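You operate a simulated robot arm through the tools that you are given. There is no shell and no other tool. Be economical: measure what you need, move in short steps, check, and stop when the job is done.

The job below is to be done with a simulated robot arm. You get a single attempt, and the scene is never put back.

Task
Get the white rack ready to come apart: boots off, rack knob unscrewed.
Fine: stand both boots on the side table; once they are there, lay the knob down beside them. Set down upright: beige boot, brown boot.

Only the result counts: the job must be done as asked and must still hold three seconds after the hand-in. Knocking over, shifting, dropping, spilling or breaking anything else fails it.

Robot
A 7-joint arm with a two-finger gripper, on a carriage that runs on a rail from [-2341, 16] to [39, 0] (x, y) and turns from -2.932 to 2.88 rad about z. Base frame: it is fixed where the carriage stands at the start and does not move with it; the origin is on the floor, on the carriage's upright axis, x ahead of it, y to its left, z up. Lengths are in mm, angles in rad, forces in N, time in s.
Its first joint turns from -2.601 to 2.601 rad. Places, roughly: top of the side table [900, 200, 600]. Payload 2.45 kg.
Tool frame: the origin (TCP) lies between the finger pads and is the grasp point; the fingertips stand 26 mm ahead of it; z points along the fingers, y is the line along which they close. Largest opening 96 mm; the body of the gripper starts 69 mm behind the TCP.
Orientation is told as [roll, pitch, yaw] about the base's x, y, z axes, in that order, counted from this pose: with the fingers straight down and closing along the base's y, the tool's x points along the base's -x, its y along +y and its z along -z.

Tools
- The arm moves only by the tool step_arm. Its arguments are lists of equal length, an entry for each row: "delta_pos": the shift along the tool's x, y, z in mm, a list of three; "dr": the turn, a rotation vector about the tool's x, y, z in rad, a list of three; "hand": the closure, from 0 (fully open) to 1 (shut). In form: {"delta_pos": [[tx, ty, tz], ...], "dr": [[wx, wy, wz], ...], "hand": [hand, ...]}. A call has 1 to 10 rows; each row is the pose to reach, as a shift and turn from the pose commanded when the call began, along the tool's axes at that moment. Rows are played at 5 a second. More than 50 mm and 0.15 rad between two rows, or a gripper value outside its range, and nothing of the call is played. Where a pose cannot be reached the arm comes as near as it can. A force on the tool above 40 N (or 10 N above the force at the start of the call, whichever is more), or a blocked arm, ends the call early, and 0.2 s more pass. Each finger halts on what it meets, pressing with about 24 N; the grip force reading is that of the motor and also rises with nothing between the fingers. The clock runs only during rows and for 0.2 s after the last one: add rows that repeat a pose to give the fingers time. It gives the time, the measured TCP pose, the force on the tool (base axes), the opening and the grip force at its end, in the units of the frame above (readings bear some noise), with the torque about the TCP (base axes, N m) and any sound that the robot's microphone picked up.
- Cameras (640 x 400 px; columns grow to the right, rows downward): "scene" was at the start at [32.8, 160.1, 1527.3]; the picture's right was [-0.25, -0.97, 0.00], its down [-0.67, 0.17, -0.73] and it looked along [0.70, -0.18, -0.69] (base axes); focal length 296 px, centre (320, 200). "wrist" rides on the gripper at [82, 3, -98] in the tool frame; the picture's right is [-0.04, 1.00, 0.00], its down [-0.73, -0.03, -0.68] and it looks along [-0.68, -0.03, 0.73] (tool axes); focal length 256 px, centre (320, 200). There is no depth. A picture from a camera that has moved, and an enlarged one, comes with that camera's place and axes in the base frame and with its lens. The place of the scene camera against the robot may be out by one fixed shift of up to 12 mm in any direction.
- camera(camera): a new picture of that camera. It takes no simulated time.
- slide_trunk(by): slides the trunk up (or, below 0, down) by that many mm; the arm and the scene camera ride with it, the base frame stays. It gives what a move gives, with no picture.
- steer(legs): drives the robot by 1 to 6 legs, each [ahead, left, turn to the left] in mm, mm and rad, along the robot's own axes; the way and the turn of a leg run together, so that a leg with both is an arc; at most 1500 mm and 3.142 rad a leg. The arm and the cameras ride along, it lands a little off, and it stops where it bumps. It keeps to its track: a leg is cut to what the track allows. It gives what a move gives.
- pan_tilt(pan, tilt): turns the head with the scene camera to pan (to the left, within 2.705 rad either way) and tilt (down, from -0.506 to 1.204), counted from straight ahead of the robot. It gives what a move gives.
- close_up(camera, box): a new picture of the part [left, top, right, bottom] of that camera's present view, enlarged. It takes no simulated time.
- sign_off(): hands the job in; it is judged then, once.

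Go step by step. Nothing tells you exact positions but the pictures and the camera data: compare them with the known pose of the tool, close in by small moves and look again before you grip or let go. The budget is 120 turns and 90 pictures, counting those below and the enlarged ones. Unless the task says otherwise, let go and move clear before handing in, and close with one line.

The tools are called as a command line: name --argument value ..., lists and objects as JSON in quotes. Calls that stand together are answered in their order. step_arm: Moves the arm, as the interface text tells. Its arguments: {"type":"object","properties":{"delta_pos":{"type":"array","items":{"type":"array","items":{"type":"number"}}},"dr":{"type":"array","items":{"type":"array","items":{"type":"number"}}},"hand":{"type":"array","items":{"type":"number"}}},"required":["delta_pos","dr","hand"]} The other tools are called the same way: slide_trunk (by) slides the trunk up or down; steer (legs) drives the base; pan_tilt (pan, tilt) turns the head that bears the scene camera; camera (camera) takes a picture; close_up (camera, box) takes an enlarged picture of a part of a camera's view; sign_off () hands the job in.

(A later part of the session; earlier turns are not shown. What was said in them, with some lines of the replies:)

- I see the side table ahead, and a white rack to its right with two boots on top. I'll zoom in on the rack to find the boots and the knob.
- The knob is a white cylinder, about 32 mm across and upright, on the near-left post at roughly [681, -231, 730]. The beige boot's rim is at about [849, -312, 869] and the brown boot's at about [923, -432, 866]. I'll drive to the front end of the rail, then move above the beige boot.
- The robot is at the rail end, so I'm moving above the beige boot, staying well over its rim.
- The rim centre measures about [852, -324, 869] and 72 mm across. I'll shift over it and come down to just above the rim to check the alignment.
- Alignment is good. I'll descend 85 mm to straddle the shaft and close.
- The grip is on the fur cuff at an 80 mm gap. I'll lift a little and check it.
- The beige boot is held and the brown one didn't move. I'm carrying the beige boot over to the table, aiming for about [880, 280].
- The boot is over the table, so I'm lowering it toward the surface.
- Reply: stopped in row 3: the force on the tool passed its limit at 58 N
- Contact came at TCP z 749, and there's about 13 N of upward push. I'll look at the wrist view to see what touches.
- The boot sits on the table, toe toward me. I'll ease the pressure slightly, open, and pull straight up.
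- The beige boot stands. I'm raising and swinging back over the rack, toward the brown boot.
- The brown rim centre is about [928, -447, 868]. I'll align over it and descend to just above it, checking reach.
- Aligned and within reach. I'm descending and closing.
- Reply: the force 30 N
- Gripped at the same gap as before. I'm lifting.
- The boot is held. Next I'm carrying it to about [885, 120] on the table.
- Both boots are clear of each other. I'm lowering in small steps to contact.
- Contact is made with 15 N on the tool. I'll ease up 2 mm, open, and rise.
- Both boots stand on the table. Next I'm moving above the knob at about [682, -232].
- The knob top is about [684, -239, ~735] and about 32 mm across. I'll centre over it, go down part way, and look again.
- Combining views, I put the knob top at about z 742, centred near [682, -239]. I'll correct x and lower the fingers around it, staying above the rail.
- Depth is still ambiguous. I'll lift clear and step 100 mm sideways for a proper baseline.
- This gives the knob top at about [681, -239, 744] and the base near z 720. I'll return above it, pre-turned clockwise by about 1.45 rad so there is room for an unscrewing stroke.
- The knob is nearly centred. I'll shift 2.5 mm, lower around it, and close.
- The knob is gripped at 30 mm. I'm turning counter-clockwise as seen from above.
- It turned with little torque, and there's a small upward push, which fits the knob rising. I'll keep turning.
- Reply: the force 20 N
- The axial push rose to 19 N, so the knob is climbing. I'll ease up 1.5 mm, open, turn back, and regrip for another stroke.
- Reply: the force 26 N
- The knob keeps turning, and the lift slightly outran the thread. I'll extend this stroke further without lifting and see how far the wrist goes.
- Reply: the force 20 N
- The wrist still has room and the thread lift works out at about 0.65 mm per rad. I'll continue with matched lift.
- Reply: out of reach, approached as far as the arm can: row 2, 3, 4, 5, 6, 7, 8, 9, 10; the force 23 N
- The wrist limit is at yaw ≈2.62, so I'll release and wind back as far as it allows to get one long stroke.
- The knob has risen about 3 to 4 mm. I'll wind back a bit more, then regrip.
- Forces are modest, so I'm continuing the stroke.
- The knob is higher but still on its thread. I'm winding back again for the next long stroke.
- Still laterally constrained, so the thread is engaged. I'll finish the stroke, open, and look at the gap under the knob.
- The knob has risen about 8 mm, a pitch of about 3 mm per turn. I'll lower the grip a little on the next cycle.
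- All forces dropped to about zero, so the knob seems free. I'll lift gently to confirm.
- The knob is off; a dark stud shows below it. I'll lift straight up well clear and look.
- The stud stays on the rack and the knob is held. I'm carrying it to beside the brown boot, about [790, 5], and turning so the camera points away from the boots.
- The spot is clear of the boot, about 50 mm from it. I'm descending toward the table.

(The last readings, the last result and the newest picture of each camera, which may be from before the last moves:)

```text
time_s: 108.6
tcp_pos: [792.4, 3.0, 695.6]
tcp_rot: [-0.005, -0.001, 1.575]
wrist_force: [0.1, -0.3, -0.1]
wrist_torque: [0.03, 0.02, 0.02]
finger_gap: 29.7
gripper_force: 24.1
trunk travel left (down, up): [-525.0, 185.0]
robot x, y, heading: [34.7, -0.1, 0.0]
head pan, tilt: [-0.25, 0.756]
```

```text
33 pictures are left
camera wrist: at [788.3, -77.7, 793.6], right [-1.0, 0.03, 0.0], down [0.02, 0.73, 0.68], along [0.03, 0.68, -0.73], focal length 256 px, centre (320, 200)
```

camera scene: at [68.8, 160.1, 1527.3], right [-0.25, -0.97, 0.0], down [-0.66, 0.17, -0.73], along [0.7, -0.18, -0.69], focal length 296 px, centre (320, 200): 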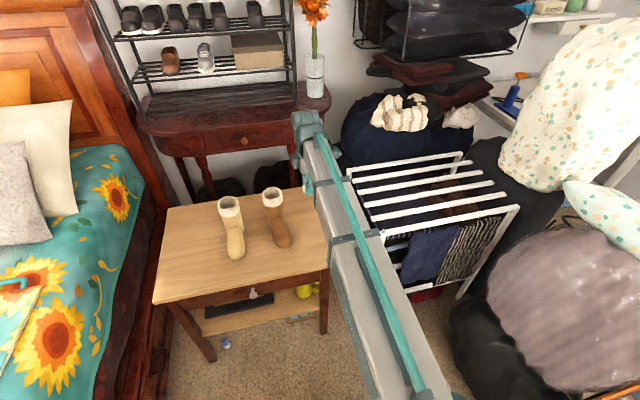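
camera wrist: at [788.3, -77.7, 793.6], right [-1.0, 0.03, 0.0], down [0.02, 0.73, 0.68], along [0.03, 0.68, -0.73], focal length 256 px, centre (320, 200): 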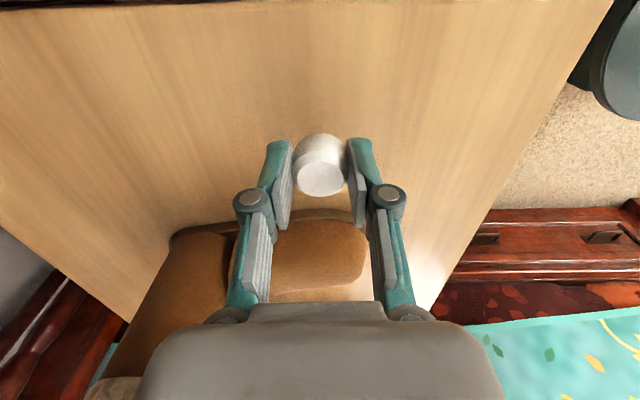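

There's still room below. I'm descending slowly to contact.

step_arm --delta_pos '[[0, 0, 4], [0, 0, 8], [0, 0, 12], [0, 0, 15], [0, 0, 18], [0, 0, 20], [0, 0, 22], [0, 0, 24]]' --dr '[[0, 0, 0], [0, 0, 0], [0, 0, 0], [0, 0, 0], [0, 0, 0], [0, 0, 0], [0, 0, 0], [0, 0, 0]]' --hand '[1, 1, 1, 1, 1, 1, 1, 1]'

close_up --camera "wrist" --box '[220, 60, 420, 200]'

```text
time_s: 110.4
tcp_pos: [793.0, 4.8, 671.3]
tcp_rot: [-0.005, 0.0, 1.576]
wrist_force: [0.7, -0.1, -0.5]
wrist_torque: [-0.02, 0.03, -0.03]
finger_gap: 29.5
gripper_force: 23.7
trunk travel left (down, up): [-525.0, 185.0]
robot x, y, heading: [28.0, 0.2, -0.001]
head pan, tilt: [-0.25, 0.756]
```

```text
2.86 times, centred on (320, 130) of wrist
camera zoom: at [788.8, -76.7, 770.5], right [-1.0, 0.03, 0.0], down [0.02, 0.73, 0.68], along [0.03, 0.68, -0.73], focal length 731 px, centre (320, 400)
```

zoom: 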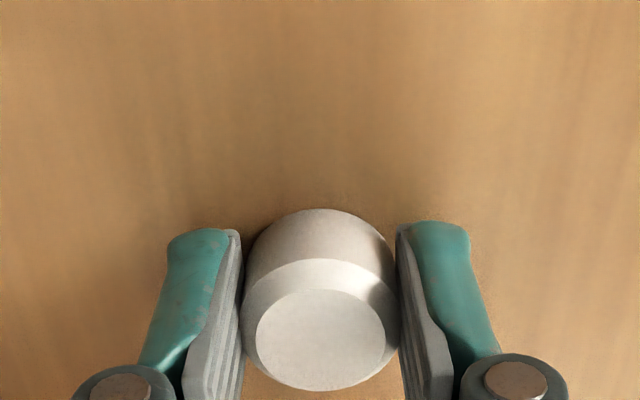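

step_arm --delta_pos '[[0, 0, 1.5], [0, 0, 3], [0, 0, 4.5], [0, 0, 6]]' --dr '[[0, 0, 0], [0, 0, 0], [0, 0, 0], [0, 0, 0]]' --hand '[1, 1, 1, 1]'

```text
time_s: 111.4
tcp_pos: [792.9, 5.4, 666.9]
tcp_rot: [-0.007, -0.001, 1.575]
wrist_force: [4.2, -1.6, 22.1]
wrist_torque: [0.05, -0.04, -0.02]
finger_gap: 29.8
gripper_force: 23.8
trunk travel left (down, up): [-525.0, 185.0]
robot x, y, heading: [36.4, 1.3, -0.001]
head pan, tilt: [-0.25, 0.756]
```

The knob touched down with 22 N. I'll ease up 2 mm, open partly, and rise straight up.

step_arm --delta_pos '[[0, 0, -2], [0, 0, -2], [0, 0, -2], [0, 0, -2], [0, 0, -10], [0, 0, -40], [0, 0, -85], [0, 0, -130], [0, 0, -175]]' --dr '[[0, 0, 0], [0, 0, 0], [0, 0, 0], [0, 0, 0], [0, 0, 0], [0, 0, 0], [0, 0, 0], [0, 0, 0], [0, 0, 0]]' --hand '[1, 0.4, 0.4, 0.4, 0.4, 0.4, 0.4, 0.4, 0.4]'

camera --camera "wrist"

```text
time_s: 113.4
tcp_pos: [787.2, -1.1, 839.2]
tcp_rot: [-0.004, -0.002, 1.576]
wrist_force: [-0.1, 0.1, 0.5]
wrist_torque: [0.0, 0.03, -0.01]
finger_gap: 57.5
gripper_force: 0.2
trunk travel left (down, up): [-525.0, 185.0]
robot x, y, heading: [33.0, 0.6, -0.001]
head pan, tilt: [-0.25, 0.756]
```

```text
31 pictures are left
camera wrist: at [784.7, -82.5, 937.3], right [-1.0, 0.03, 0.0], down [0.02, 0.73, 0.68], along [0.03, 0.68, -0.73], focal length 256 px, centre (320, 200)
```

wrist: 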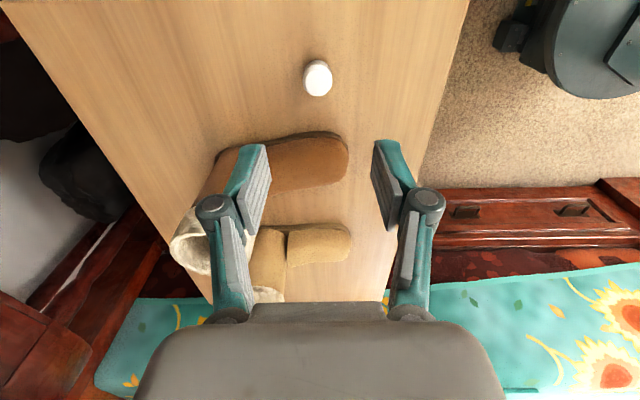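

The knob sits upright on the table beside the standing boots. I'll raise the arm more, move it clear, and take one last look.

step_arm --delta_pos '[[0, 0, -45], [0, 0, -90], [20, 0, -130], [60, 0, -150], [105, 0, -150], [150, 0, -150]]' --dr '[[0, 0, 0], [0, 0, 0], [0, 0, 0], [0, 0, 0], [0, 0, 0], [0, 0, 0]]' --hand '[0.4, 0.4, 0.4, 0.4, 0.4, 0.4]'

camera --camera "scene"

close_up --camera "scene" --box '[180, 170, 340, 270]'

```text
time_s: 114.8
tcp_pos: [792.6, -143.4, 992.8]
tcp_rot: [-0.003, -0.002, 1.576]
wrist_force: [-0.3, 0.9, -0.2]
wrist_torque: [0.01, -0.01, 0.0]
finger_gap: 57.7
gripper_force: 0.0
trunk travel left (down, up): [-525.0, 185.0]
robot x, y, heading: [35.5, 1.3, -0.002]
head pan, tilt: [-0.25, 0.756]
```

```text
30 pictures are left
camera scene: at [68.7, 159.8, 1527.3], right [-0.25, -0.97, 0.0], down [-0.66, 0.17, -0.73], along [0.7, -0.18, -0.69], focal length 296 px, centre (320, 200)
```

scene: 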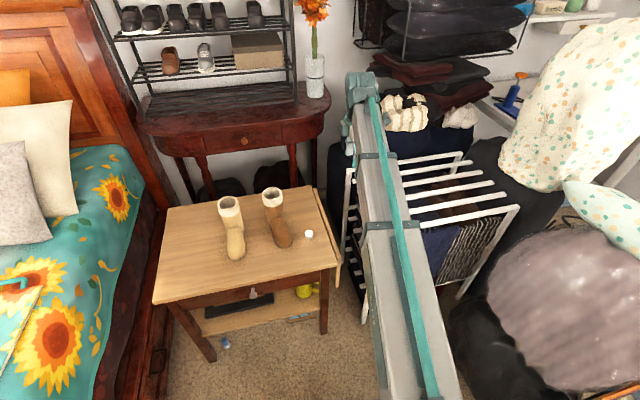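

```text
4.00 times, centred on (260, 220) of scene
camera zoom: at [68.7, 159.8, 1527.3], right [-0.25, -0.97, 0.0], down [-0.66, 0.17, -0.73], along [0.7, -0.18, -0.69], focal length 1184 px, centre (560, 120)
```

zoom: 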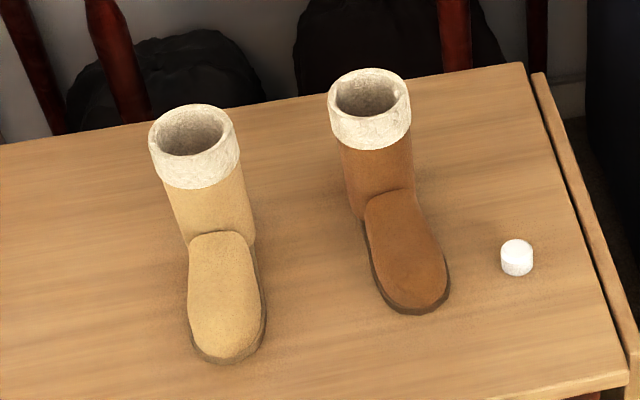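

Both boots stand upright, the knob lies beside them, the rack hasn't visibly moved, and the arm is clear. I'm handing in.

sign_off

```text
The job is handed in.
```

The beige and brown boots are standing upright on the side table, and the unscrewed rack knob is resting on its flat base beside them; the job is handed in.
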